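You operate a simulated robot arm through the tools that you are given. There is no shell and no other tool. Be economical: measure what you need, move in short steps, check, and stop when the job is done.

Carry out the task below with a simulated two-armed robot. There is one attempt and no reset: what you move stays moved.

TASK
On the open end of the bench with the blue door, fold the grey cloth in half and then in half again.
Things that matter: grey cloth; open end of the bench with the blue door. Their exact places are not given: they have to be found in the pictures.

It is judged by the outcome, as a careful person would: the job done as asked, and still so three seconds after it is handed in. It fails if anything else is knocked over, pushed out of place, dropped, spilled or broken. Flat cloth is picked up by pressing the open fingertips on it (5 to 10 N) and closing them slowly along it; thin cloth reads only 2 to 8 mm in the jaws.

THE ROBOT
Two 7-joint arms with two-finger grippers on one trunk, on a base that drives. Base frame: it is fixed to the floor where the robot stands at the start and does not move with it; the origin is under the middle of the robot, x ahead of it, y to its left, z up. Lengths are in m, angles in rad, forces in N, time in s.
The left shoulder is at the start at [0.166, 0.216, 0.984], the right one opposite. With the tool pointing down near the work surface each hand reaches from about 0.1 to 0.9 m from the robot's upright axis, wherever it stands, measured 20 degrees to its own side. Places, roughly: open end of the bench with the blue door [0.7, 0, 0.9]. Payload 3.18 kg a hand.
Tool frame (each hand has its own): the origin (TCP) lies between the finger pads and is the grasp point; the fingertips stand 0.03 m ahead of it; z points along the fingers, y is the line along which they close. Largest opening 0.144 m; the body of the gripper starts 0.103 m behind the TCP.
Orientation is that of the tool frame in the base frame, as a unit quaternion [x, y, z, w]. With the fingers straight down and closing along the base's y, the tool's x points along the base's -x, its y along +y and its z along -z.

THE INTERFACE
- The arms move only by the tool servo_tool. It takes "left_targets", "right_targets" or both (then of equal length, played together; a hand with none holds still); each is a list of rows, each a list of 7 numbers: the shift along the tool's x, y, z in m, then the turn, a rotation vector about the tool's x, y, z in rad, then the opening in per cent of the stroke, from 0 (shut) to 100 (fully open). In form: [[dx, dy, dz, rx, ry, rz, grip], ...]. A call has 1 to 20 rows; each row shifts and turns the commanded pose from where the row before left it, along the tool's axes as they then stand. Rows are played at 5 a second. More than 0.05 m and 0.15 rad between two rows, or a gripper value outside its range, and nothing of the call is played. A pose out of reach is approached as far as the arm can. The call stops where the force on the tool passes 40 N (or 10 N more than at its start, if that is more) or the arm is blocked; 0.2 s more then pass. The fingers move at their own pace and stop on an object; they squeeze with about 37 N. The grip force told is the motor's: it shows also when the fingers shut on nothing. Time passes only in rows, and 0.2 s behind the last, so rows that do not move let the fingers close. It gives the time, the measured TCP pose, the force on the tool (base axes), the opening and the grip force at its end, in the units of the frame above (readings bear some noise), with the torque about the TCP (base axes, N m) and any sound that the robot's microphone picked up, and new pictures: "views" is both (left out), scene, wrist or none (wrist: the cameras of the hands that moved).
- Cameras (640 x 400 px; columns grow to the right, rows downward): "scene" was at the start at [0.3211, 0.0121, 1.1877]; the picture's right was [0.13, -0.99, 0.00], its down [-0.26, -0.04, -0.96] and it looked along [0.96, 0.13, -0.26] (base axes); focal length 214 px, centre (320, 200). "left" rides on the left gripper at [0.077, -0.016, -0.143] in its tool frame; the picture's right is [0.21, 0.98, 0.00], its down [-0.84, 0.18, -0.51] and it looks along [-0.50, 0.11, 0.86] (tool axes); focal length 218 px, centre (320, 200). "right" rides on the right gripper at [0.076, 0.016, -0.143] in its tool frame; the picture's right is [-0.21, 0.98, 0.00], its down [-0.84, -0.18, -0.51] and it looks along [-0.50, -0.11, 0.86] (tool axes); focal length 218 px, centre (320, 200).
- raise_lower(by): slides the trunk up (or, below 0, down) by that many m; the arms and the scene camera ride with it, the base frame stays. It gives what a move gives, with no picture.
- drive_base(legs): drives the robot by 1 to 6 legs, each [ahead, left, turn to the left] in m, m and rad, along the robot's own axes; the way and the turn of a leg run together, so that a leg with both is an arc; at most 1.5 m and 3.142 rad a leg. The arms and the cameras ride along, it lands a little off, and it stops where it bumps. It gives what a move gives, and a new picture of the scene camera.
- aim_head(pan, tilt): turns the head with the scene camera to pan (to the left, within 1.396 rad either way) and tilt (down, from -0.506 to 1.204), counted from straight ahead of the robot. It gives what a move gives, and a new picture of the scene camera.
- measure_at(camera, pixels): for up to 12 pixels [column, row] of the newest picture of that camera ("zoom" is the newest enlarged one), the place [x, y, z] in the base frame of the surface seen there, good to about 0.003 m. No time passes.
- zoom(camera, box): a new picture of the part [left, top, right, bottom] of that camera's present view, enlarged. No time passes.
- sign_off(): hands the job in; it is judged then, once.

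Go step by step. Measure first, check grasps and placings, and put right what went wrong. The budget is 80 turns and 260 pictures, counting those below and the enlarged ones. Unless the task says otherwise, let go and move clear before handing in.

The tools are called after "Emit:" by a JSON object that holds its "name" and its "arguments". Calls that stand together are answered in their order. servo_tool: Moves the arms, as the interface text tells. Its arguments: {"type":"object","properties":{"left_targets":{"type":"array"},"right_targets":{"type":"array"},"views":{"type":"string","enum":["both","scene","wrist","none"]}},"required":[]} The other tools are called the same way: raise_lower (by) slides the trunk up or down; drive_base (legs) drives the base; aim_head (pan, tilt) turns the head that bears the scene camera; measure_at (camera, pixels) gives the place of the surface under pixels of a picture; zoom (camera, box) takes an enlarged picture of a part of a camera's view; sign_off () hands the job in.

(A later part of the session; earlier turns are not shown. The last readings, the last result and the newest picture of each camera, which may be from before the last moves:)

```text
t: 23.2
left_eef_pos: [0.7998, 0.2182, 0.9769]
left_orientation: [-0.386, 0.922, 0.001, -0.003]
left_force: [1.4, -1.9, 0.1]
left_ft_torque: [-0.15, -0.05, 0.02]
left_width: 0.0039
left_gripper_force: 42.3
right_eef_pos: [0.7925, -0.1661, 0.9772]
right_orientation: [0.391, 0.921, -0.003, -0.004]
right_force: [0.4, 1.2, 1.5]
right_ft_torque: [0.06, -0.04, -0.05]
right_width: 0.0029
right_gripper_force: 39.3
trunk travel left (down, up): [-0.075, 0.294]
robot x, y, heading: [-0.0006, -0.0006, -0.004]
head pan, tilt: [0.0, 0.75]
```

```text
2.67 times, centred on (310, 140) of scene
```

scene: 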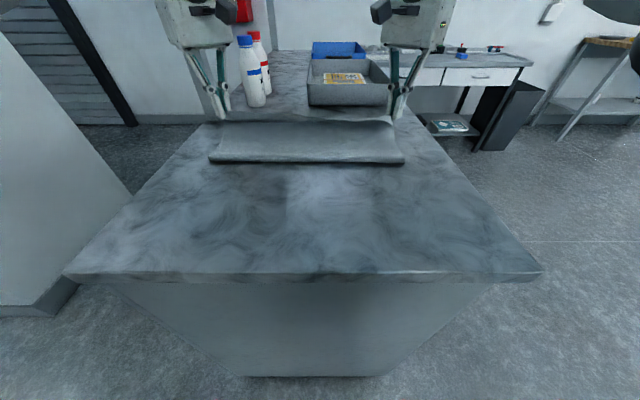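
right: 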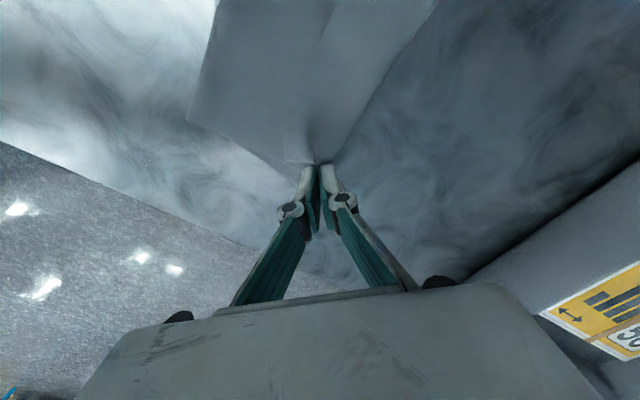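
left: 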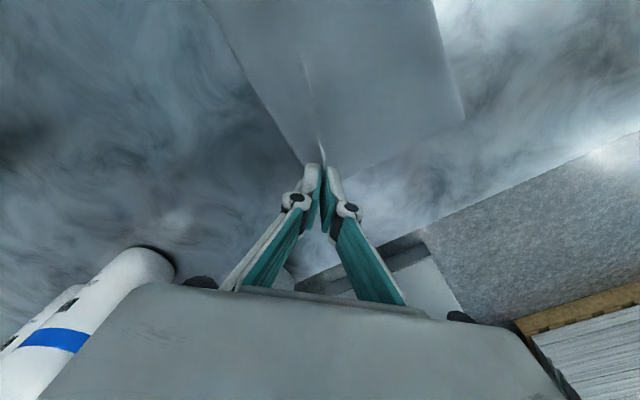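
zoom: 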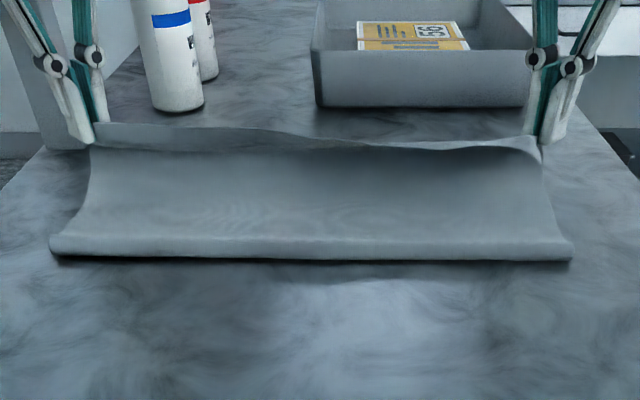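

The edge is nearly straight now. I'll lower it with the same spread until the tips lightly touch.

Emit:
{"name": "servo_tool", "arguments": {"left_targets": [[0, 0, 0.02, 0, 0, 0, 0], [0, 0, 0.018, 0, 0, 0, 0], [0, 0, 0.004, 0, 0, 0, 0], [0, 0, 0, 0, 0, 0, 0]], "right_targets": [[0, 0, 0.02, 0, 0, 0, 0], [0, 0, 0.018, 0, 0, 0, 0], [0, 0, 0.004, 0, 0, 0, 0], [0, 0, 0, 0, 0, 0, 0]], "views": "scene"}}

Emit:
{"name": "zoom", "arguments": {"camera": "scene", "box": [190, 90, 430, 190]}}

Emit:
{"name": "zoom", "arguments": {"camera": "right", "box": [200, 60, 440, 210]}}

```text
t: 24.2
left_eef_pos: [0.8002, 0.2173, 0.9346]
left_orientation: [-0.387, 0.922, 0.0, -0.003]
left_force: [-0.5, 0.3, 0.4]
left_ft_torque: [0.03, 0.01, 0.0]
left_width: 0.0042
left_gripper_force: 31.1
right_eef_pos: [0.792, -0.166, 0.9358]
right_orientation: [0.391, 0.921, -0.002, -0.003]
right_force: [-1.4, 0.3, 0.1]
right_ft_torque: [-0.13, 0.08, 0.01]
right_width: 0.0001
right_gripper_force: 28.2
trunk travel left (down, up): [-0.075, 0.294]
robot x, y, heading: [-0.0021, 0.003, 0.005]
head pan, tilt: [0.0, 0.75]
```

scene: 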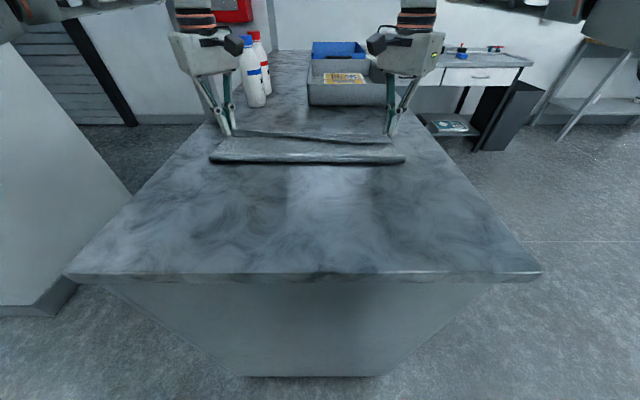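

```text
2.67 times, centred on (310, 140) of scene
```

zoom: 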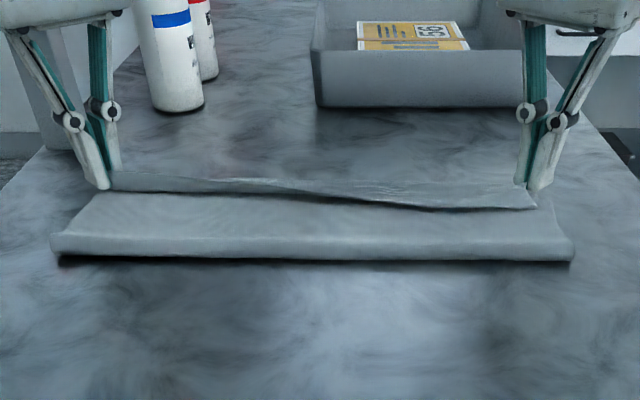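

```text
2.67 times, centred on (320, 135) of right
```

zoom: 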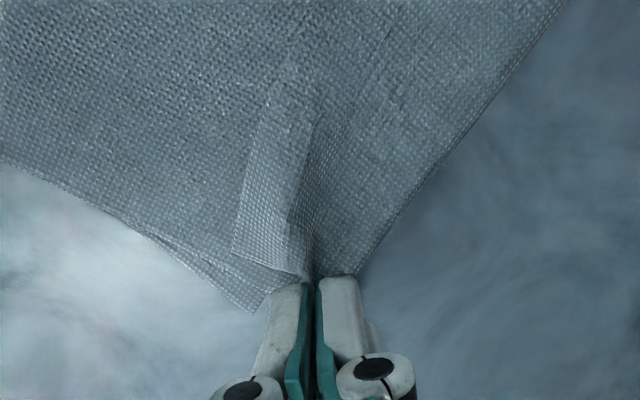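

A lip of the edge leans back toward the robot near the right hand. I'll release gently, lift clear and see how it settles.

Emit:
{"name": "servo_tool", "arguments": {"left_targets": [[0, 0, 0, 0, 0, 0, 6], [0, 0, 0, 0, 0, 0, 14], [0, 0, 0, 0, 0, 0, 14], [0, 0, -0.02, 0, 0, 0, 14], [0, 0, -0.04, 0, 0, 0, 14], [0, 0, -0.04, 0, 0, 0, 14]], "right_targets": [[0, 0, 0, 0, 0, 0, 6], [0, 0, 0, 0, 0, 0, 14], [0, 0, 0, 0, 0, 0, 14], [0, 0, -0.02, 0, 0, 0, 14], [0, 0, -0.04, 0, 0, 0, 14], [0, 0, -0.04, 0, 0, 0, 14]], "views": "both"}}

Emit:
{"name": "zoom", "arguments": {"camera": "scene", "box": [190, 90, 430, 190]}}

```text
t: 25.6
left_eef_pos: [0.7929, 0.2183, 1.0349]
left_orientation: [-0.386, 0.922, 0.0, 0.0]
left_force: [-0.3, -0.1, 1.1]
left_ft_torque: [0.04, -0.08, 0.03]
left_width: 0.0202
left_gripper_force: 0.1
left hand out of reach, approached as far as the arm can: row 6
right_eef_pos: [0.7825, -0.1674, 1.0445]
right_orientation: [0.394, 0.919, 0.005, 0.0]
right_force: [0.0, 0.4, 0.8]
right_ft_torque: [-0.03, -0.07, 0.0]
right_width: 0.0202
right_gripper_force: 0.0
right hand out of reach, approached as far as the arm can: row 6
trunk travel left (down, up): [-0.075, 0.294]
robot x, y, heading: [0.0031, 0.0026, 0.001]
head pan, tilt: [0.0, 0.75]
```

scene: 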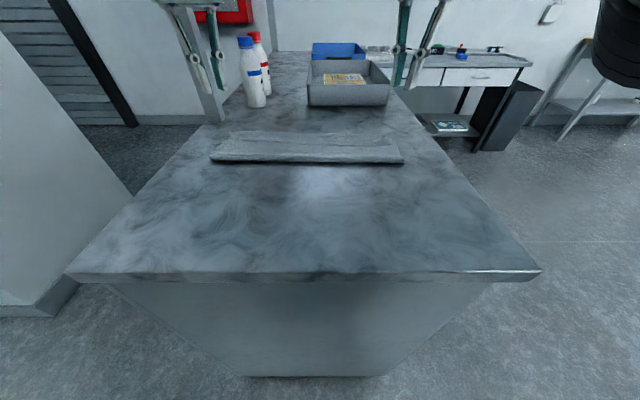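
right: 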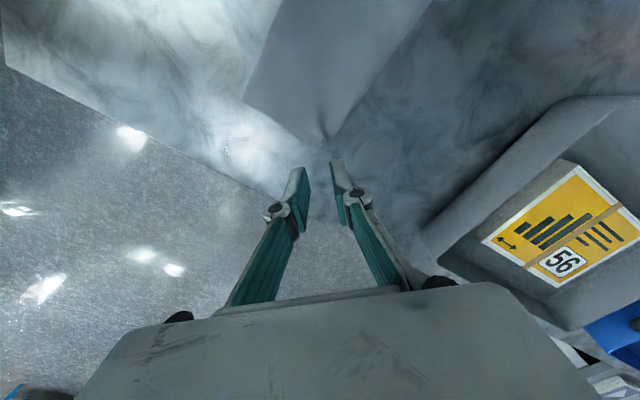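
left: 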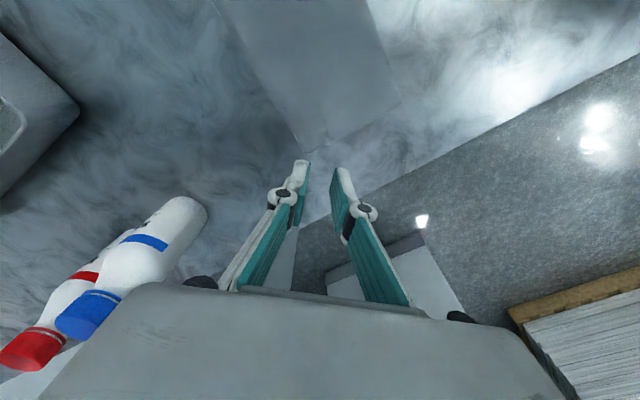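

```text
2.67 times, centred on (310, 140) of scene
```

zoom: 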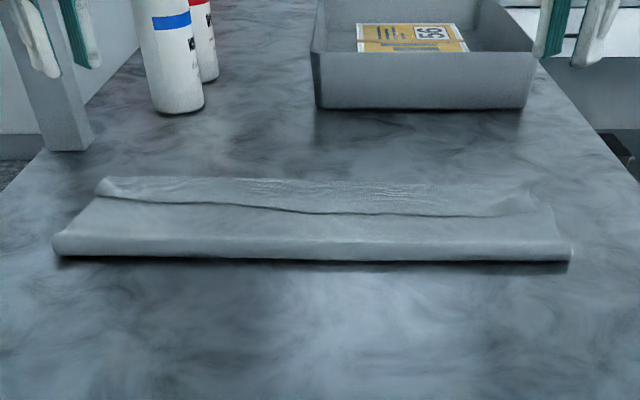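

Something spans the far edge; I need to know whether it's a lip turned back or lower layer showing. I'll measure heights and zoom closer.

Emit:
{"name": "zoom", "arguments": {"camera": "scene", "box": [300, 125, 420, 185]}}

Emit:
{"name": "measure_at", "arguments": {"camera": "scene", "pixels": [[228, 161], [310, 162], [400, 162], [310, 182], [228, 158], [310, 150], [380, 160], [230, 133], [310, 136], [390, 139], [310, 174], [391, 150]]}}

Emit:
{"name": "zoom", "arguments": {"camera": "right", "box": [220, 0, 460, 150]}}

Emit:
{"name": "zoom", "arguments": {"camera": "left", "box": [180, 0, 420, 150]}}

```text
5.33 times, centred on (360, 155) of scene
```

zoom: 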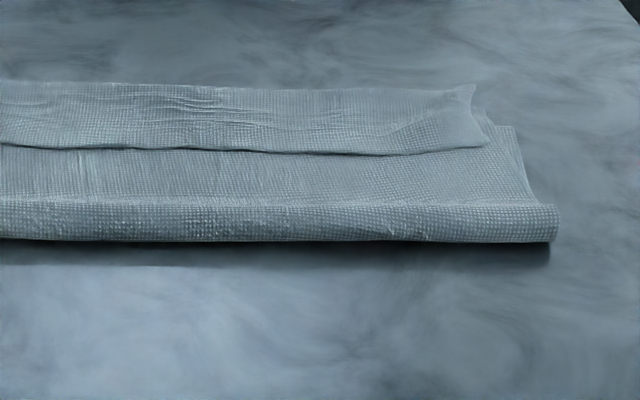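

```text
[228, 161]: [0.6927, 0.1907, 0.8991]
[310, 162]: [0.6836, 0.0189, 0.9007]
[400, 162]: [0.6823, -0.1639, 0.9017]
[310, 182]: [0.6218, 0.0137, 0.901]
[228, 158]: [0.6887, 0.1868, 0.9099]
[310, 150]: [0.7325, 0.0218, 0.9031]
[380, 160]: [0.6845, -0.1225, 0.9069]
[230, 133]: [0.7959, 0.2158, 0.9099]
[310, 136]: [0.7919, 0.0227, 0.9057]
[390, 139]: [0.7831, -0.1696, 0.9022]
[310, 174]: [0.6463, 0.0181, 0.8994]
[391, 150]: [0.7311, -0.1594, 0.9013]
```

```text
2.67 times, centred on (340, 75) of right
```

zoom: 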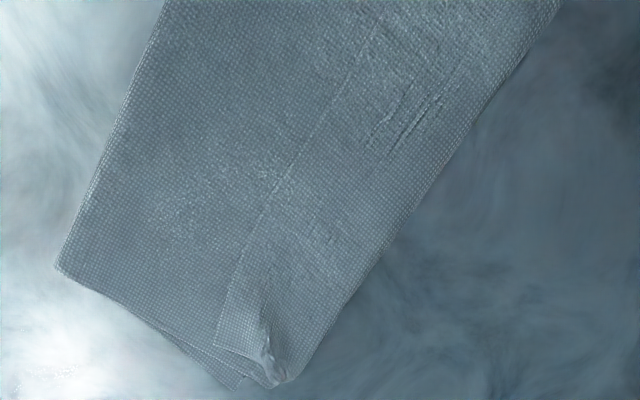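

```text
2.67 times, centred on (300, 75) of left
```

zoom: 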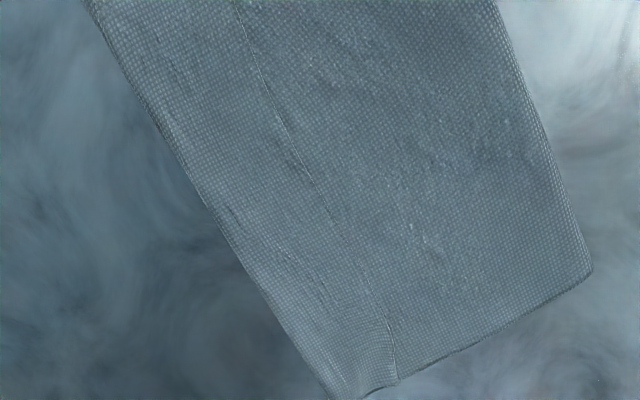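

The line is the free edge of a lip about 4 cm wide turned back on top (layers 0.115 + 0.115 + 0.04 = 0.27). I'll measure the layer corners on the right and left ends to see where the lower layer's far edge lies.

Emit:
{"name": "measure_at", "arguments": {"camera": "right", "pixels": [[243, 100], [308, 144], [326, 141], [301, 129], [345, 22], [362, 10], [400, 48], [318, 133], [270, 117]]}}

Emit:
{"name": "measure_at", "arguments": {"camera": "left", "pixels": [[401, 101], [328, 143], [310, 148], [318, 113], [293, 70], [256, 76], [275, 20]]}}

Emit:
{"name": "zoom", "arguments": {"camera": "right", "box": [260, 90, 350, 150]}}

Emit:
{"name": "zoom", "arguments": {"camera": "left", "box": [270, 95, 360, 155]}}

```text
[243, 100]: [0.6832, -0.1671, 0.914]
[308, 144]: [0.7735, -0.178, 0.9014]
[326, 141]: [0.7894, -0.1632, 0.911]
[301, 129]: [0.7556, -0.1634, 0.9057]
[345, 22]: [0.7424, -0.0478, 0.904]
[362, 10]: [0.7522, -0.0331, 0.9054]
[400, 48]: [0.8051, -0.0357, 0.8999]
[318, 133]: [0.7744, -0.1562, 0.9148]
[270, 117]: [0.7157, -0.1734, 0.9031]
```

```text
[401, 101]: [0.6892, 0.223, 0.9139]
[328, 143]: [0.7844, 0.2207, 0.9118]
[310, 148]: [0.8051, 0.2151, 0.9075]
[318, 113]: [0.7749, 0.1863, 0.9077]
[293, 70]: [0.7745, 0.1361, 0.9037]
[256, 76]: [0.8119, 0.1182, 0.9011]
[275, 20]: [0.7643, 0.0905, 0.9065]
```

```text
6.67 times, centred on (305, 120) of right
```

zoom: 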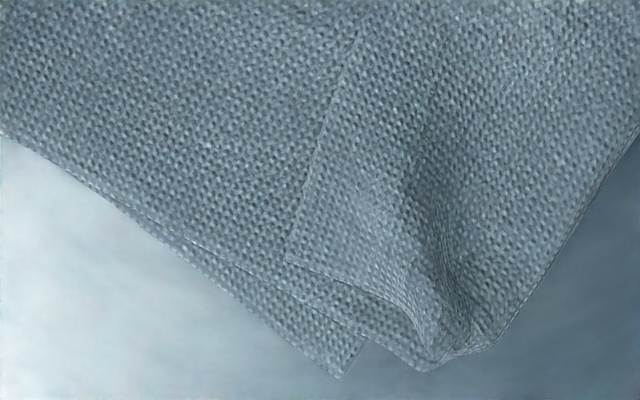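

```text
6.67 times, centred on (315, 125) of left
```

zoom: 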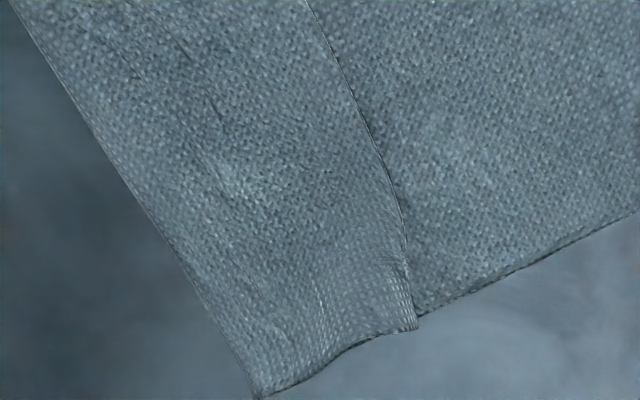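

The lower layer's far-right corner has shifted to x 0.774 and the top is too long, so its last 4 cm turned back. The pinch ridges still stand at the release points, e.g. (0.774, −0.156, z 0.915). I'll go back down to regrasp them and lay the edge properly.

Emit:
{"name": "servo_tool", "arguments": {"left_targets": [[0, 0, 0.03, 0, 0, 0, 16], [0, 0, 0.04, 0, 0, 0, 16], [0, 0, 0, 0, 0, 0, 16]], "right_targets": [[0, 0, 0.03, 0, 0, 0, 16], [0, 0, 0.04, 0, 0, 0, 16], [0, 0, 0, 0, 0, 0, 16]], "views": "wrist"}}

Emit:
{"name": "zoom", "arguments": {"camera": "right", "box": [240, 100, 400, 200]}}

Emit:
{"name": "zoom", "arguments": {"camera": "left", "box": [240, 100, 400, 200]}}

```text
t: 26.4
left_eef_pos: [0.7925, 0.2181, 0.9634]
left_orientation: [-0.386, 0.922, 0.0, -0.002]
left_force: [-0.1, -0.1, 1.3]
left_ft_torque: [-0.03, -0.05, -0.02]
left_width: 0.0233
left_gripper_force: 0.1
right_eef_pos: [0.7834, -0.1622, 0.968]
right_orientation: [0.391, 0.921, -0.001, -0.004]
right_force: [-1.0, 0.2, 0.6]
right_ft_torque: [0.02, -0.04, 0.0]
right_width: 0.0228
right_gripper_force: 0.2
trunk travel left (down, up): [-0.075, 0.294]
robot x, y, heading: [-0.0003, -0.0039, 0.005]
head pan, tilt: [0.0, 0.75]
```

right: 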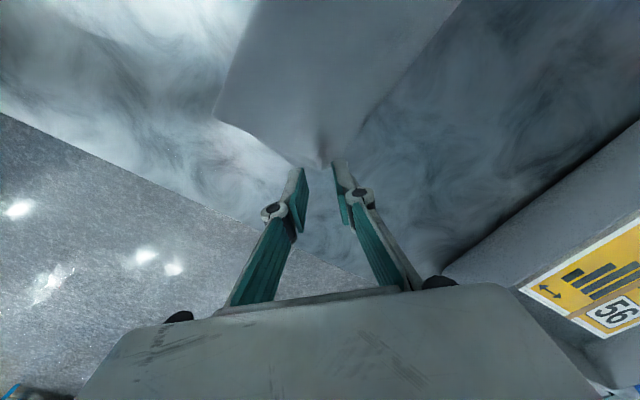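
left: 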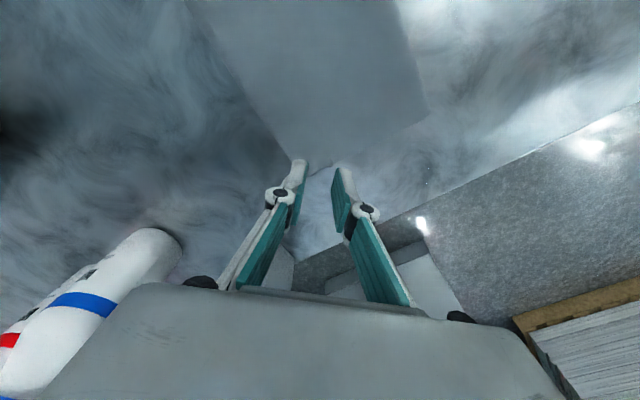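

```text
4.00 times, centred on (320, 150) of right
```

zoom: 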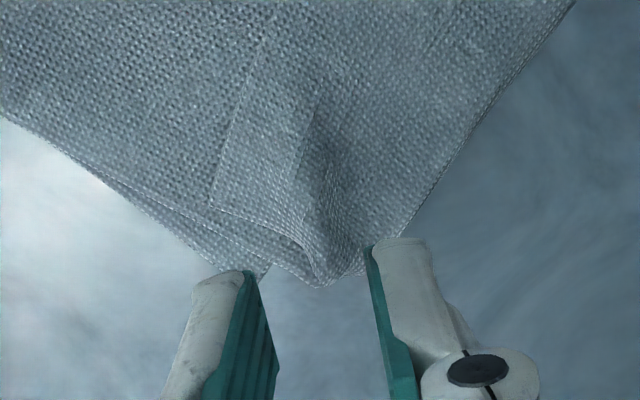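

```text
4.00 times, centred on (320, 150) of left
```

zoom: 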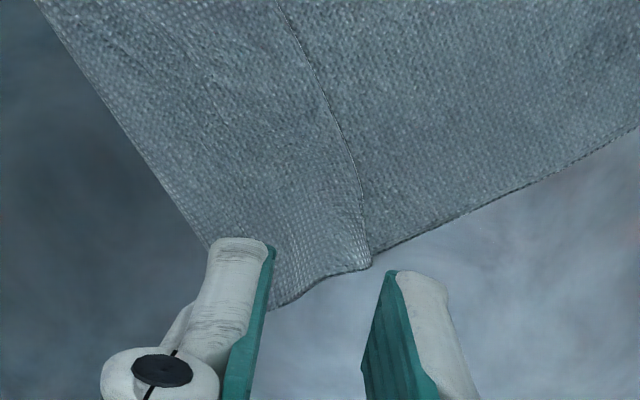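

The right ridge still stands between the fingers. The left has relaxed into a flat lip. I'll position the right over its ridge and the left fully on its lip (about 17 mm inside), descend to light contact and check forces.

Emit:
{"name": "servo_tool", "arguments": {"left_targets": [[0.0107, -0.0105, 0, 0, 0, 0, 16], [0, 0, 0.015, 0, 0, 0, 16], [0, 0, 0.012, 0, 0, 0, 16], [0, 0, 0, 0, 0, 0, 16]], "right_targets": [[0.008, 0, 0, 0, 0, 0, 16], [0, 0, 0.015, 0, 0, 0, 16], [0, 0, 0.017, 0, 0, 0, 16], [0, 0, 0, 0, 0, 0, 16]], "views": "wrist"}}

Emit:
{"name": "zoom", "arguments": {"camera": "right", "box": [240, 100, 400, 200]}}

Emit:
{"name": "zoom", "arguments": {"camera": "left", "box": [240, 100, 400, 200]}}

```text
t: 27.4
left_eef_pos: [0.7932, 0.2032, 0.9347]
left_orientation: [-0.386, 0.923, 0.001, -0.002]
left_force: [-0.2, 0.5, -0.4]
left_ft_torque: [-0.06, -0.01, 0.0]
left_width: 0.023
left_gripper_force: 0.0
right_eef_pos: [0.7779, -0.1566, 0.9323]
right_orientation: [0.391, 0.921, -0.003, -0.004]
right_force: [-0.7, 0.0, -0.2]
right_ft_torque: [-0.03, -0.01, 0.04]
right_width: 0.023
right_gripper_force: 0.2
trunk travel left (down, up): [-0.075, 0.294]
robot x, y, heading: [0.0005, 0.0006, 0.001]
head pan, tilt: [0.0, 0.75]
```

right: 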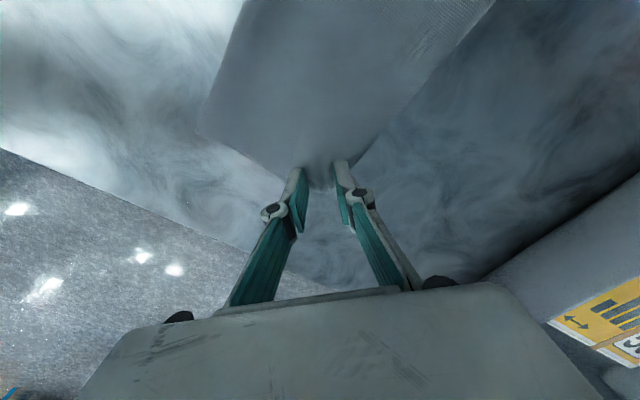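
left: 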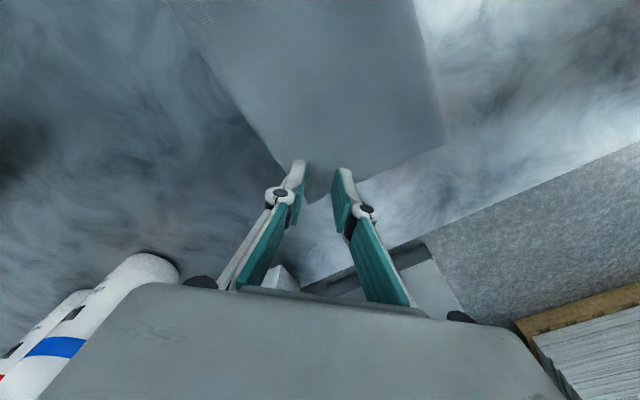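

```text
4.00 times, centred on (320, 150) of right
```

zoom: 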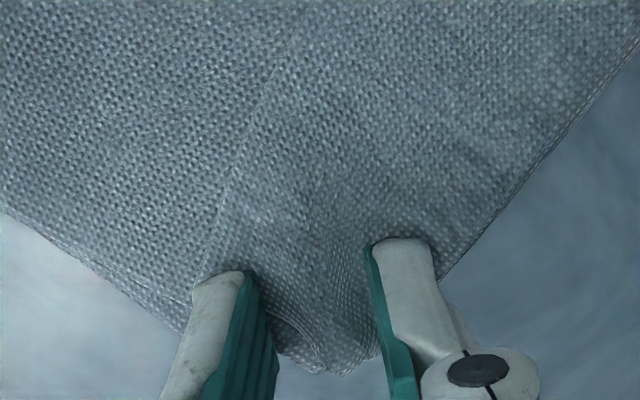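

```text
4.00 times, centred on (320, 150) of left
```

zoom: 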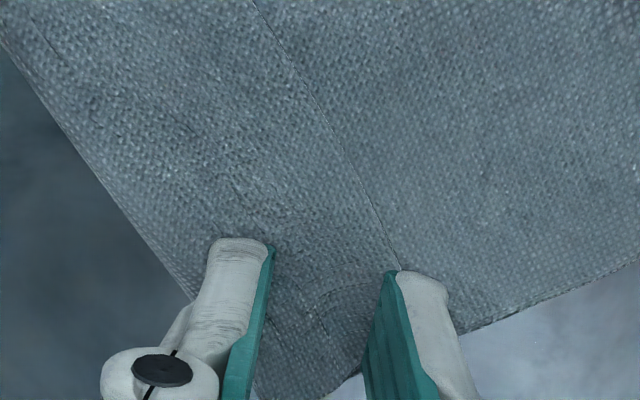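

Both are well placed but not yet pressing. I'll press a touch more, then close slowly.

Emit:
{"name": "servo_tool", "arguments": {"left_targets": [[0, 0, 0.002, 0, 0, 0, 16], [0, 0, 0.001, 0, 0, 0, 16], [0, 0, 0, 0, 0, 0, 16]], "right_targets": [[0, 0, 0, 0, 0, 0, 16], [0, 0, 0, 0, 0, 0, 16], [0, 0, 0, 0, 0, 0, 16]], "views": "none"}}

```text
t: 28.2
left_eef_pos: [0.7938, 0.2026, 0.932]
left_orientation: [-0.386, 0.922, 0.001, -0.002]
left_force: [-0.6, -0.3, 2.5]
left_ft_torque: [0.03, 0.06, -0.03]
left_width: 0.0226
left_gripper_force: 0.0
right_eef_pos: [0.7782, -0.1566, 0.9339]
right_orientation: [0.391, 0.92, -0.002, -0.003]
right_force: [1.4, 0.1, 0.8]
right_ft_torque: [0.0, 0.01, 0.03]
right_width: 0.0231
right_gripper_force: 0.0
trunk travel left (down, up): [-0.075, 0.294]
robot x, y, heading: [-0.0027, 0.0019, -0.002]
head pan, tilt: [0.0, 0.75]
```

Emit:
{"name": "servo_tool", "arguments": {"left_targets": [[0, 0, 0.0005, 0, 0, 0, 16], [0, 0, 0, 0, 0, 0, 13], [0, 0, 0, 0, 0, 0, 10], [0, 0, 0, 0, 0, 0, 7], [0, 0, 0, 0, 0, 0, 4], [0, 0, 0, 0, 0, 0, 0], [0, 0, 0, 0, 0, 0, 0], [0, 0, -0.01, 0, 0, 0, 0], [0, 0, 0, 0, 0, 0, 0]], "right_targets": [[0, 0, 0.001, 0, 0, 0, 16], [0, 0, 0, 0, 0, 0, 13], [0, 0, 0, 0, 0, 0, 10], [0, 0, 0, 0, 0, 0, 7], [0, 0, 0, 0, 0, 0, 4], [0, 0, 0, 0, 0, 0, 0], [0, 0, 0, 0, 0, 0, 0], [0, 0, -0.01, 0, 0, 0, 0], [0, 0, 0, 0, 0, 0, 0]], "views": "both"}}

Emit:
{"name": "zoom", "arguments": {"camera": "right", "box": [240, 100, 400, 200]}}

Emit:
{"name": "zoom", "arguments": {"camera": "left", "box": [240, 100, 400, 200]}}

```text
t: 30.2
left_eef_pos: [0.7936, 0.2044, 0.9403]
left_orientation: [-0.386, 0.922, 0.002, -0.002]
left_force: [0.4, 0.0, -0.4]
left_ft_torque: [0.01, 0.0, 0.01]
left_width: 0.0
left_gripper_force: 31.0
right_eef_pos: [0.7788, -0.1564, 0.9416]
right_orientation: [0.391, 0.92, -0.002, -0.004]
right_force: [1.6, 0.7, -12.2]
right_ft_torque: [-0.07, 0.08, 0.0]
right_width: 0.0
right_gripper_force: 27.4
trunk travel left (down, up): [-0.075, 0.294]
robot x, y, heading: [-0.0007, 0.0004, 0.005]
head pan, tilt: [0.0, 0.75]
```

scene: 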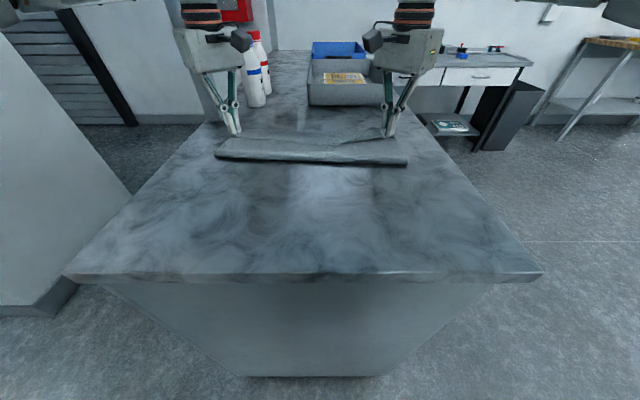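
right: 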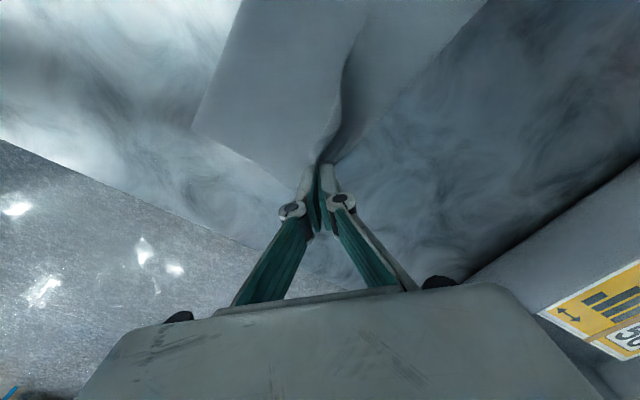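
left: 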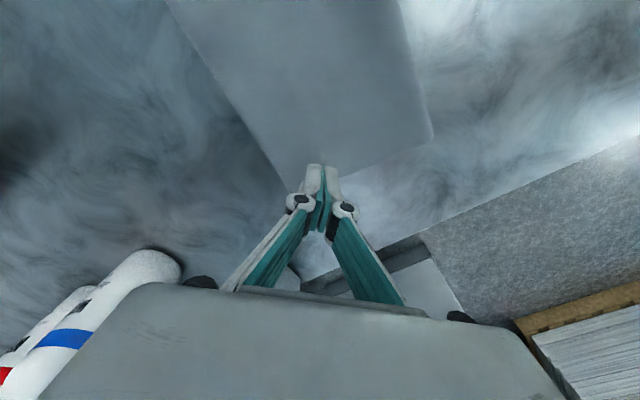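

```text
4.00 times, centred on (320, 150) of right
```

zoom: 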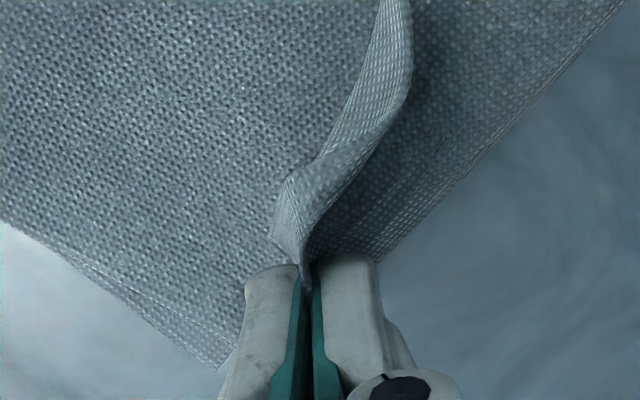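

```text
4.00 times, centred on (320, 150) of left
```

zoom: 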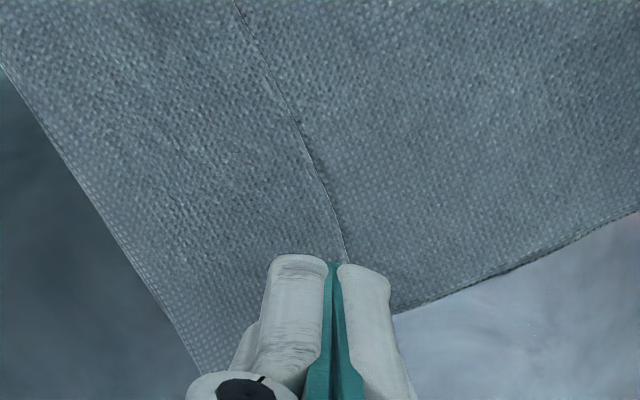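

The right has regrasped and its lip now stands up; the left pressed too lightly and slipped. I'll retry the left with a wider opening and firmer press.

Emit:
{"name": "servo_tool", "arguments": {"left_targets": [[0.004, -0.004, 0, 0, 0, 0, 22], [0, 0, 0, 0, 0, 0, 22], [0, 0, 0.008, 0, 0, 0, 22], [0, 0, 0.003, 0, 0, 0, 22], [0, 0, 0.001, 0, 0, 0, 22], [0, 0, 0, 0, 0, 0, 22]], "views": "wrist"}}

```text
t: 31.6
left_eef_pos: [0.7933, 0.1979, 0.9306]
left_orientation: [-0.386, 0.923, 0.0, -0.001]
left_force: [0.5, 0.7, 11.6]
left_ft_torque: [0.1, 0.09, -0.05]
left_width: 0.0313
left_gripper_force: 0.0
right_eef_pos: [0.7785, -0.157, 0.9435]
right_orientation: [0.39, 0.921, -0.001, -0.004]
right_force: [3.4, 3.6, -7.9]
right_ft_torque: [0.14, 0.0, 0.0]
right_width: 0.0009
right_gripper_force: 29.2
trunk travel left (down, up): [-0.075, 0.294]
robot x, y, heading: [-0.0013, 0.0006, 0.003]
head pan, tilt: [0.0, 0.75]
```

left: 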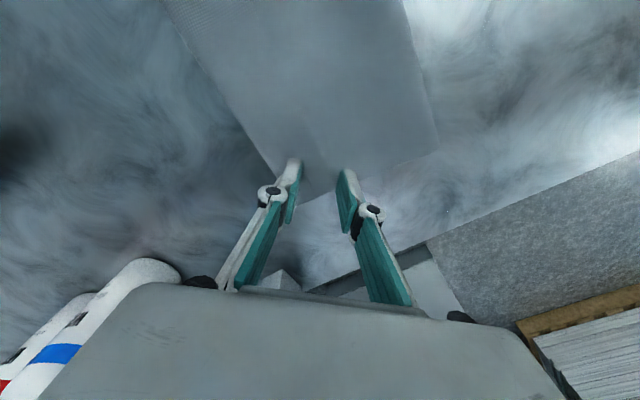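

The left presses 11.6 N with both tips on the lip. I'll close slowly, then lift 1 cm.

Emit:
{"name": "servo_tool", "arguments": {"left_targets": [[0, 0, 0, 0, 0, 0, 19], [0, 0, 0, 0, 0, 0, 16], [0, 0, 0, 0, 0, 0, 13], [0, 0, 0, 0, 0, 0, 10], [0, 0, 0, 0, 0, 0, 7], [0, 0, 0, 0, 0, 0, 4], [0, 0, 0, 0, 0, 0, 0], [0, 0, 0, 0, 0, 0, 0], [0, 0, -0.012, 0, 0, 0, 0], [0, 0, 0, 0, 0, 0, 0]], "views": "wrist"}}

Emit:
{"name": "zoom", "arguments": {"camera": "left", "box": [240, 100, 400, 200]}}

```text
t: 33.8
left_eef_pos: [0.7945, 0.199, 0.9413]
left_orientation: [-0.387, 0.922, 0.001, -0.002]
left_force: [-1.7, 1.2, 1.5]
left_ft_torque: [-0.01, 0.08, 0.0]
left_width: 0.0018
left_gripper_force: 34.4
right_eef_pos: [0.7785, -0.1569, 0.9419]
right_orientation: [0.391, 0.92, -0.002, -0.003]
right_force: [-1.7, 0.1, 2.3]
right_ft_torque: [0.03, -0.06, -0.01]
right_width: 0.0018
right_gripper_force: 36.6
trunk travel left (down, up): [-0.075, 0.294]
robot x, y, heading: [0.0032, 0.0024, 0.0]
head pan, tilt: [0.0, 0.75]
```

left: 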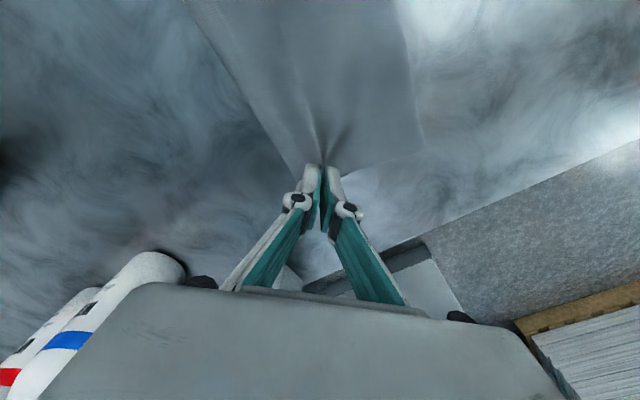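

```text
4.00 times, centred on (320, 150) of left
```

zoom: 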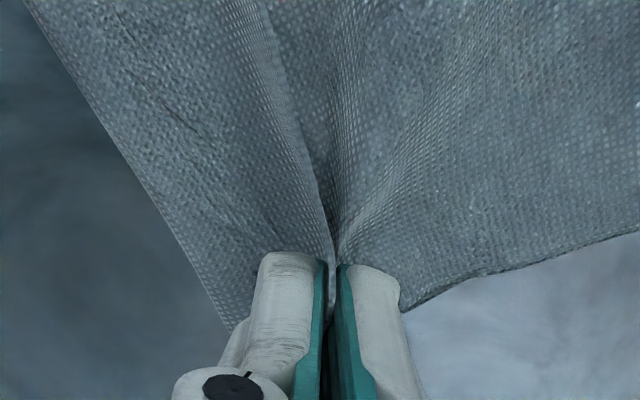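

The left holds now. I'll lift both about 6 cm while easing back 3 cm to open up the lip, and look.

Emit:
{"name": "servo_tool", "arguments": {"left_targets": [[0.007, 0.0071, -0.02, 0, 0, 0, 0], [0.007, 0.0071, -0.02, 0, 0, 0, 0], [0.007, 0.0071, -0.02, 0, 0, 0, 0], [0, 0, 0, 0, 0, 0, 0]], "right_targets": [[0.007, -0.0072, -0.02, 0, 0, 0, 0], [0.007, -0.0072, -0.02, 0, 0, 0, 0], [0.007, -0.0072, -0.02, 0, 0, 0, 0], [0, 0, 0, 0, 0, 0, 0]], "views": "both"}}

Emit:
{"name": "zoom", "arguments": {"camera": "scene", "box": [190, 80, 430, 190]}}

```text
t: 34.8
left_eef_pos: [0.7644, 0.1978, 0.9998]
left_orientation: [-0.385, 0.923, 0.002, -0.004]
left_force: [1.4, -2.6, 1.4]
left_ft_torque: [-0.27, -0.32, -0.02]
left_width: 0.0029
left_gripper_force: 40.3
right_eef_pos: [0.7494, -0.1555, 1.0019]
right_orientation: [0.391, 0.92, -0.002, -0.005]
right_force: [-0.1, -0.3, -0.2]
right_ft_torque: [-0.05, 0.1, -0.01]
right_width: 0.0007
right_gripper_force: 28.4
trunk travel left (down, up): [-0.075, 0.294]
robot x, y, heading: [0.0026, -0.0023, -0.005]
head pan, tilt: [0.0, 0.75]
```

scene: 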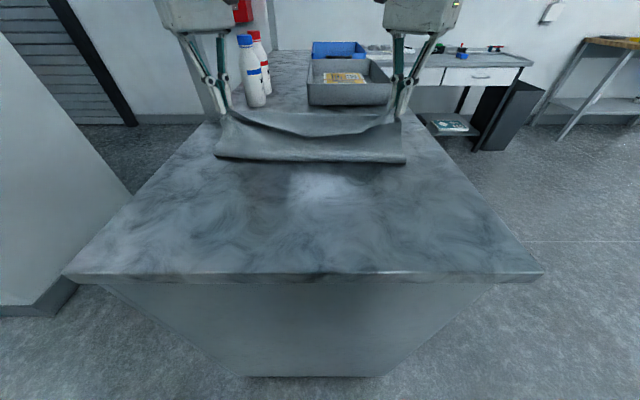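
right: 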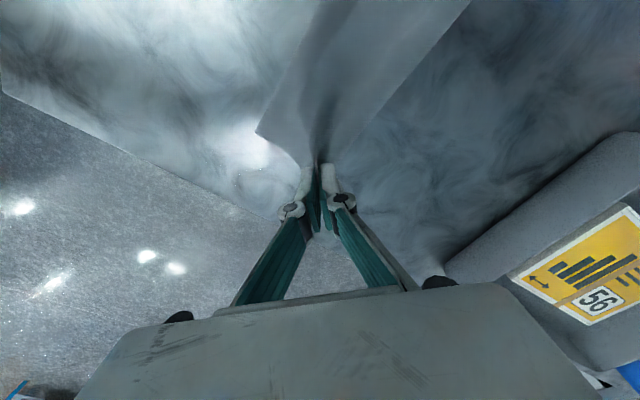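
left: 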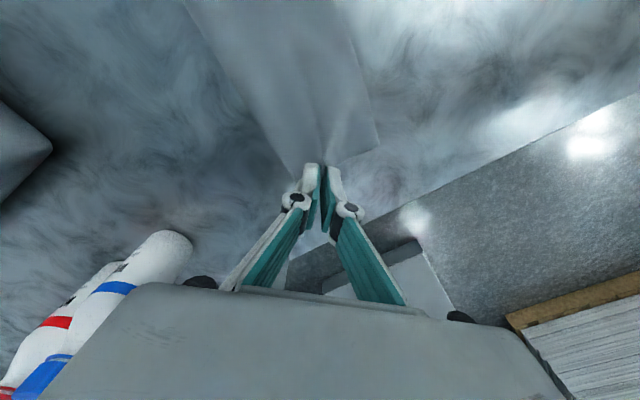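

```text
2.67 times, centred on (310, 135) of scene
```

zoom: 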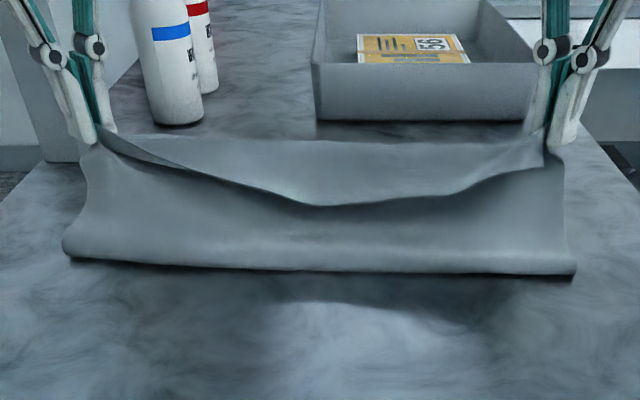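

The lip still hangs on the robot side because the pinch leaves a tail pointing up. It's cleaner to unfold completely and refold the other way, far edge toward the robot, where I can tilt the fingers so the tail lies outward. I'll carry both hands back to lay the cloth flat.

Emit:
{"name": "servo_tool", "arguments": {"left_targets": [[0.019, 0.0192, -0.02, 0, 0, 0, 0], [0.019, 0.0192, -0.02, 0, 0, 0, 0], [0.019, 0.0192, 0, 0, 0, 0, 0], [0.019, 0.0192, 0, 0, 0, 0, 0], [0.019, 0.0192, 0.01, 0, 0, 0, 0], [0.019, 0.0192, 0.03, 0, 0, 0, 0], [0.019, 0.0192, 0.03, 0, 0, 0, 0], [0.019, 0.0192, 0.028, 0, 0, 0, 0], [0, 0, 0, 0, 0, 0, 0]], "right_targets": [[0.0188, -0.0194, -0.02, 0, 0, 0, 0], [0.0188, -0.0194, -0.02, 0, 0, 0, 0], [0.0188, -0.0194, 0, 0, 0, 0, 0], [0.0188, -0.0194, 0, 0, 0, 0, 0], [0.0188, -0.0194, 0.01, 0, 0, 0, 0], [0.0188, -0.0194, 0.03, 0, 0, 0, 0], [0.0188, -0.0194, 0.03, 0, 0, 0, 0], [0.0188, -0.0194, 0.028, 0, 0, 0, 0], [0, 0, 0, 0, 0, 0, 0]], "views": "scene"}}

Emit:
{"name": "zoom", "arguments": {"camera": "scene", "box": [150, 100, 470, 270]}}

```text
t: 36.8
left_eef_pos: [0.5469, 0.1978, 0.9454]
left_orientation: [-0.387, 0.922, 0.001, -0.002]
left_force: [0.1, 0.1, -1.2]
left_ft_torque: [0.03, -0.03, -0.01]
left_width: 0.002
left_gripper_force: 33.5
right_eef_pos: [0.5317, -0.1563, 0.947]
right_orientation: [0.391, 0.921, -0.002, -0.003]
right_force: [-0.5, -0.2, 0.0]
right_ft_torque: [-0.02, 0.06, -0.01]
right_width: 0.0011
right_gripper_force: 30.0
trunk travel left (down, up): [-0.075, 0.294]
robot x, y, heading: [0.001, -0.0026, -0.0]
head pan, tilt: [0.0, 0.75]
```

scene: 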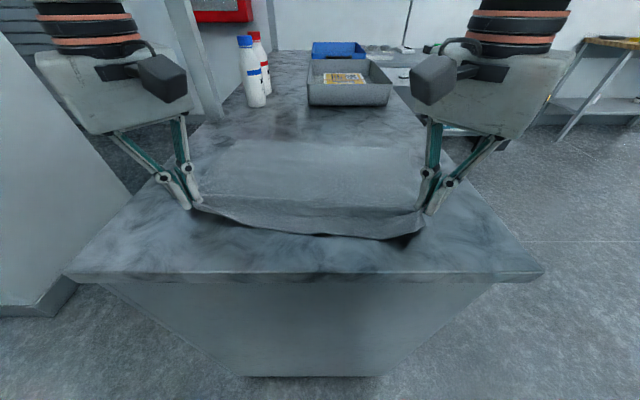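

```text
2.00 times, centred on (310, 185) of scene
```

zoom: 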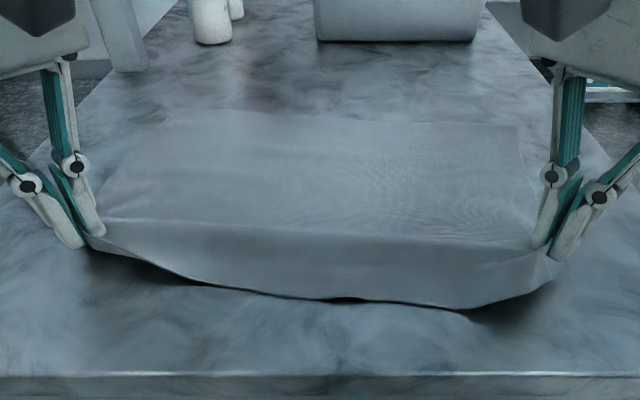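

The lip has unfolded and hangs on the near side. I'll lower with a slight outward spread, release and raise clear.

Emit:
{"name": "servo_tool", "arguments": {"left_targets": [[0, 0.008, 0.006, 0, 0, 0, 0], [0, 0, 0.006, 0, 0, 0, 0], [0, 0, 0, 0, 0, 0, 8], [0, 0, 0, 0, 0, 0, 25], [0, 0, 0, 0, 0, 0, 40], [0, 0, -0.03, 0, 0, 0, 40], [0, 0, -0.04, 0, 0, 0, 40], [0, 0.03, 0, 0, 0, 0, 40]], "right_targets": [[0, -0.008, 0.006, 0, 0, 0, 0], [0, 0, 0.006, 0, 0, 0, 0], [0, 0, 0, 0, 0, 0, 8], [0, 0, 0, 0, 0, 0, 25], [0, 0, 0, 0, 0, 0, 40], [0, 0, -0.03, 0, 0, 0, 40], [0, 0, -0.04, 0, 0, 0, 40], [0, -0.03, 0, 0, 0, 0, 40]], "views": "scene"}}

Emit:
{"name": "zoom", "arguments": {"camera": "scene", "box": [150, 100, 470, 270]}}

```text
t: 38.6
left_eef_pos: [0.5221, 0.224, 1.0025]
left_orientation: [-0.386, 0.923, 0.0, -0.002]
left_force: [-0.4, -0.1, 0.2]
left_ft_torque: [-0.01, 0.01, 0.02]
left_width: 0.0575
left_gripper_force: 0.0
right_eef_pos: [0.5056, -0.1815, 1.0047]
right_orientation: [0.39, 0.921, -0.002, -0.004]
right_force: [-0.2, -0.4, 0.4]
right_ft_torque: [0.02, 0.0, 0.01]
right_width: 0.0576
right_gripper_force: 0.1
trunk travel left (down, up): [-0.075, 0.294]
robot x, y, heading: [0.0014, 0.0003, -0.0]
head pan, tilt: [0.0, 0.75]
```

scene: 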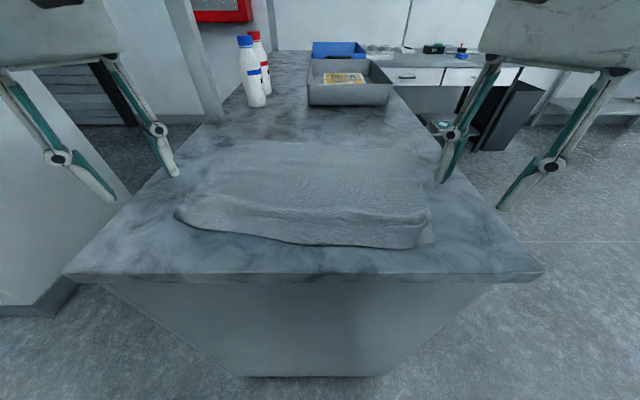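

```text
2.00 times, centred on (310, 185) of scene
```

zoom: 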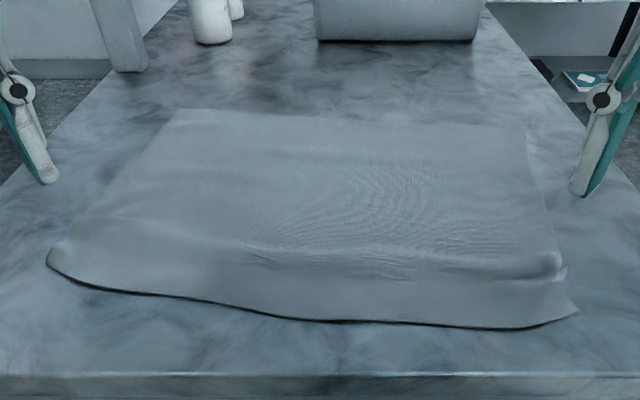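

The cloth is flat again with a low residual ridge near the front. I'll measure the corners.

Emit:
{"name": "measure_at", "arguments": {"camera": "scene", "pixels": [[238, 156], [412, 162], [437, 257], [175, 230], [310, 260], [325, 158], [430, 230], [420, 200], [205, 195], [240, 240]]}}

Emit:
{"name": "zoom", "arguments": {"camera": "scene", "box": [220, 130, 420, 180]}}

```text
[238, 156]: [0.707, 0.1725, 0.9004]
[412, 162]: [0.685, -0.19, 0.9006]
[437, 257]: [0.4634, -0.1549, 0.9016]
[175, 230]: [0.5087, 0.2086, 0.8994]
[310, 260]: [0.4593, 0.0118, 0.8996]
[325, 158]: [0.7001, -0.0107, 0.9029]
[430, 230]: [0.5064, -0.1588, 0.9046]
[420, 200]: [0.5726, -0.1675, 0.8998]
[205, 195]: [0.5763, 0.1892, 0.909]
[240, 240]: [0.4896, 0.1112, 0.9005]
```

```text
3.20 times, centred on (320, 155) of scene
```

zoom: 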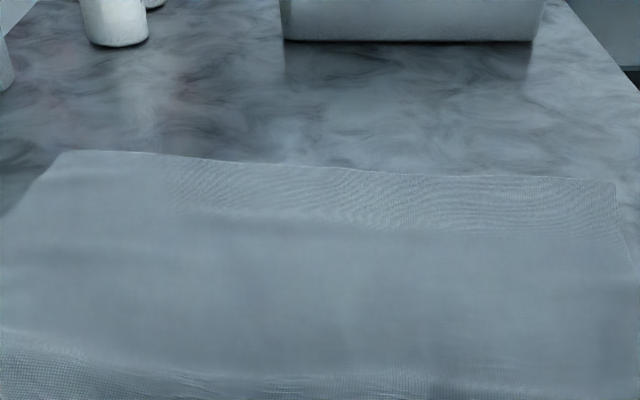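

My zoom-to-pixel mapping was off (the boxes were padded vertically). I'll re-measure with the right pixels.

Emit:
{"name": "measure_at", "arguments": {"camera": "scene", "pixels": [[241, 141], [411, 150], [437, 241], [176, 215], [310, 244], [325, 147], [429, 218], [418, 180], [207, 178], [220, 226], [380, 247]]}}

Emit:
{"name": "zoom", "arguments": {"camera": "scene", "box": [150, 85, 470, 285]}}

```text
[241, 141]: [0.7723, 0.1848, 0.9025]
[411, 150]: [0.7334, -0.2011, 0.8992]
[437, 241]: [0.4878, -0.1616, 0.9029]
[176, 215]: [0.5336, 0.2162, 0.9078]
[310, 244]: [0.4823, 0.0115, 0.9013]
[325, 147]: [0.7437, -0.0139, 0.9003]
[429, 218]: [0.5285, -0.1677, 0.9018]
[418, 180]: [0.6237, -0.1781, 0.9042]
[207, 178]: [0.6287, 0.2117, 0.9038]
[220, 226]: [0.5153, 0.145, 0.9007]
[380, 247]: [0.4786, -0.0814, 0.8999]
```

```text
2.00 times, centred on (310, 185) of scene
```

zoom: 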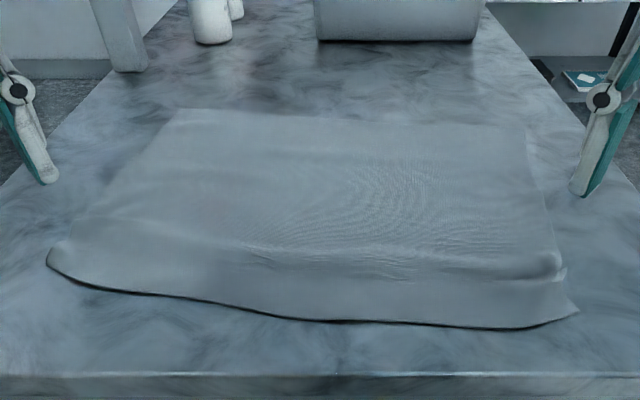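

The cloth is flat with corners FL (0.772, 0.185), FR (0.735, −0.20), NL (0.53, 0.218) and NR (0.487, −0.163). I'll refold far edge to near edge with the fingers closing along y, so no tail is left past the edge, and pitch the hands forward on the way. First I turn back and move over the far corners.

Emit:
{"name": "servo_tool", "arguments": {"left_targets": [[0, 0, 0, 0, 0, 0.132, 40], [0, 0, 0, 0, 0, 0.132, 40], [0, 0, 0, 0, 0, 0.132, 40], [0, 0, 0, 0, 0, 0.132, 40], [0, 0, 0, 0, 0, 0.132, 40], [0, 0, 0, 0, 0, 0.132, 40], [-0.0397, -0.0102, 0, 0, 0, 0, 30], [-0.0397, -0.0102, 0, 0, 0, 0, 28], [-0.0397, -0.0102, 0, 0, 0, 0, 25], [-0.0397, -0.0102, 0, 0, 0, 0, 25], [-0.0397, -0.0102, 0, 0, 0, 0, 25], [-0.0397, -0.0102, 0, 0, 0, 0, 25], [0, 0, 0, 0, 0, 0, 25]], "right_targets": [[0, 0, 0, 0, 0, -0.1335, 40], [0, 0, 0, 0, 0, -0.1335, 40], [0, 0, 0, 0, 0, -0.1335, 40], [0, 0, 0, 0, 0, -0.1335, 40], [0, 0, 0, 0, 0, -0.1335, 40], [0, 0, 0, 0, 0, -0.1335, 40], [-0.0367, 0.0004, 0, 0, 0, 0, 30], [-0.0367, 0.0004, 0, 0, 0, 0, 28], [-0.0367, 0.0004, 0, 0, 0, 0, 25], [-0.0367, 0.0004, 0, 0, 0, 0, 25], [-0.0367, 0.0004, 0, 0, 0, 0, 25], [-0.0367, 0.0004, 0, 0, 0, 0, 25], [0, 0, 0, 0, 0, 0, 25]], "views": "both"}}

```text
t: 41.4
left_eef_pos: [0.6798, 0.1854, 1.0012]
left_orientation: [-0.004, 1.0, -0.001, -0.002]
left_force: [-0.3, 0.1, 0.7]
left_ft_torque: [-0.02, 0.01, 0.0]
left_width: 0.036
left_gripper_force: 0.3
left hand out of reach, approached as far as the arm can: row 11, 12
right_eef_pos: [0.6771, -0.1807, 1.0036]
right_orientation: [0.004, 1.0, 0.001, -0.002]
right_force: [-0.8, -0.5, 0.0]
right_ft_torque: [-0.04, 0.01, -0.02]
right_width: 0.0359
right_gripper_force: 0.0
right hand out of reach, approached as far as the arm can: row 11, 12
trunk travel left (down, up): [-0.075, 0.294]
robot x, y, heading: [0.0005, -0.0022, 0.0]
head pan, tilt: [0.0, 0.75]
```

scene: 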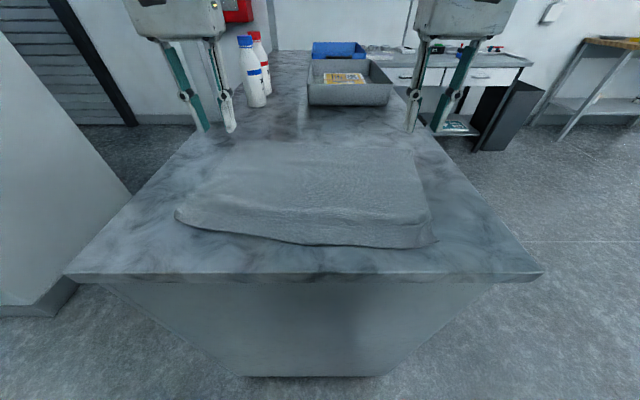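
right: 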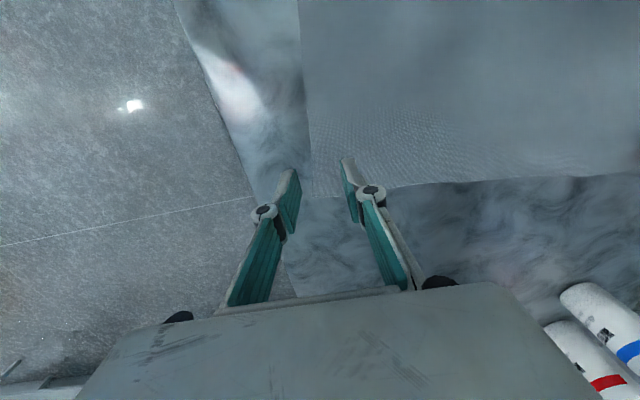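
left: 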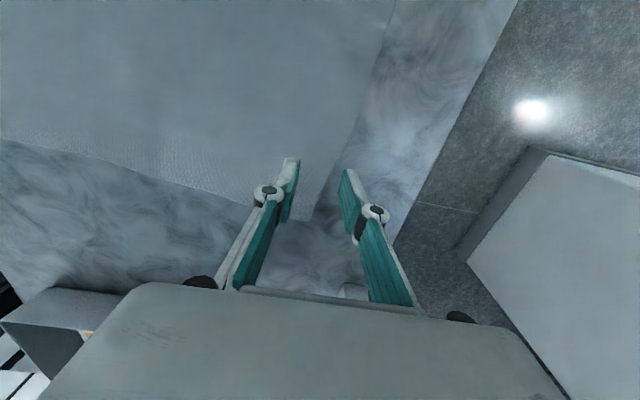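

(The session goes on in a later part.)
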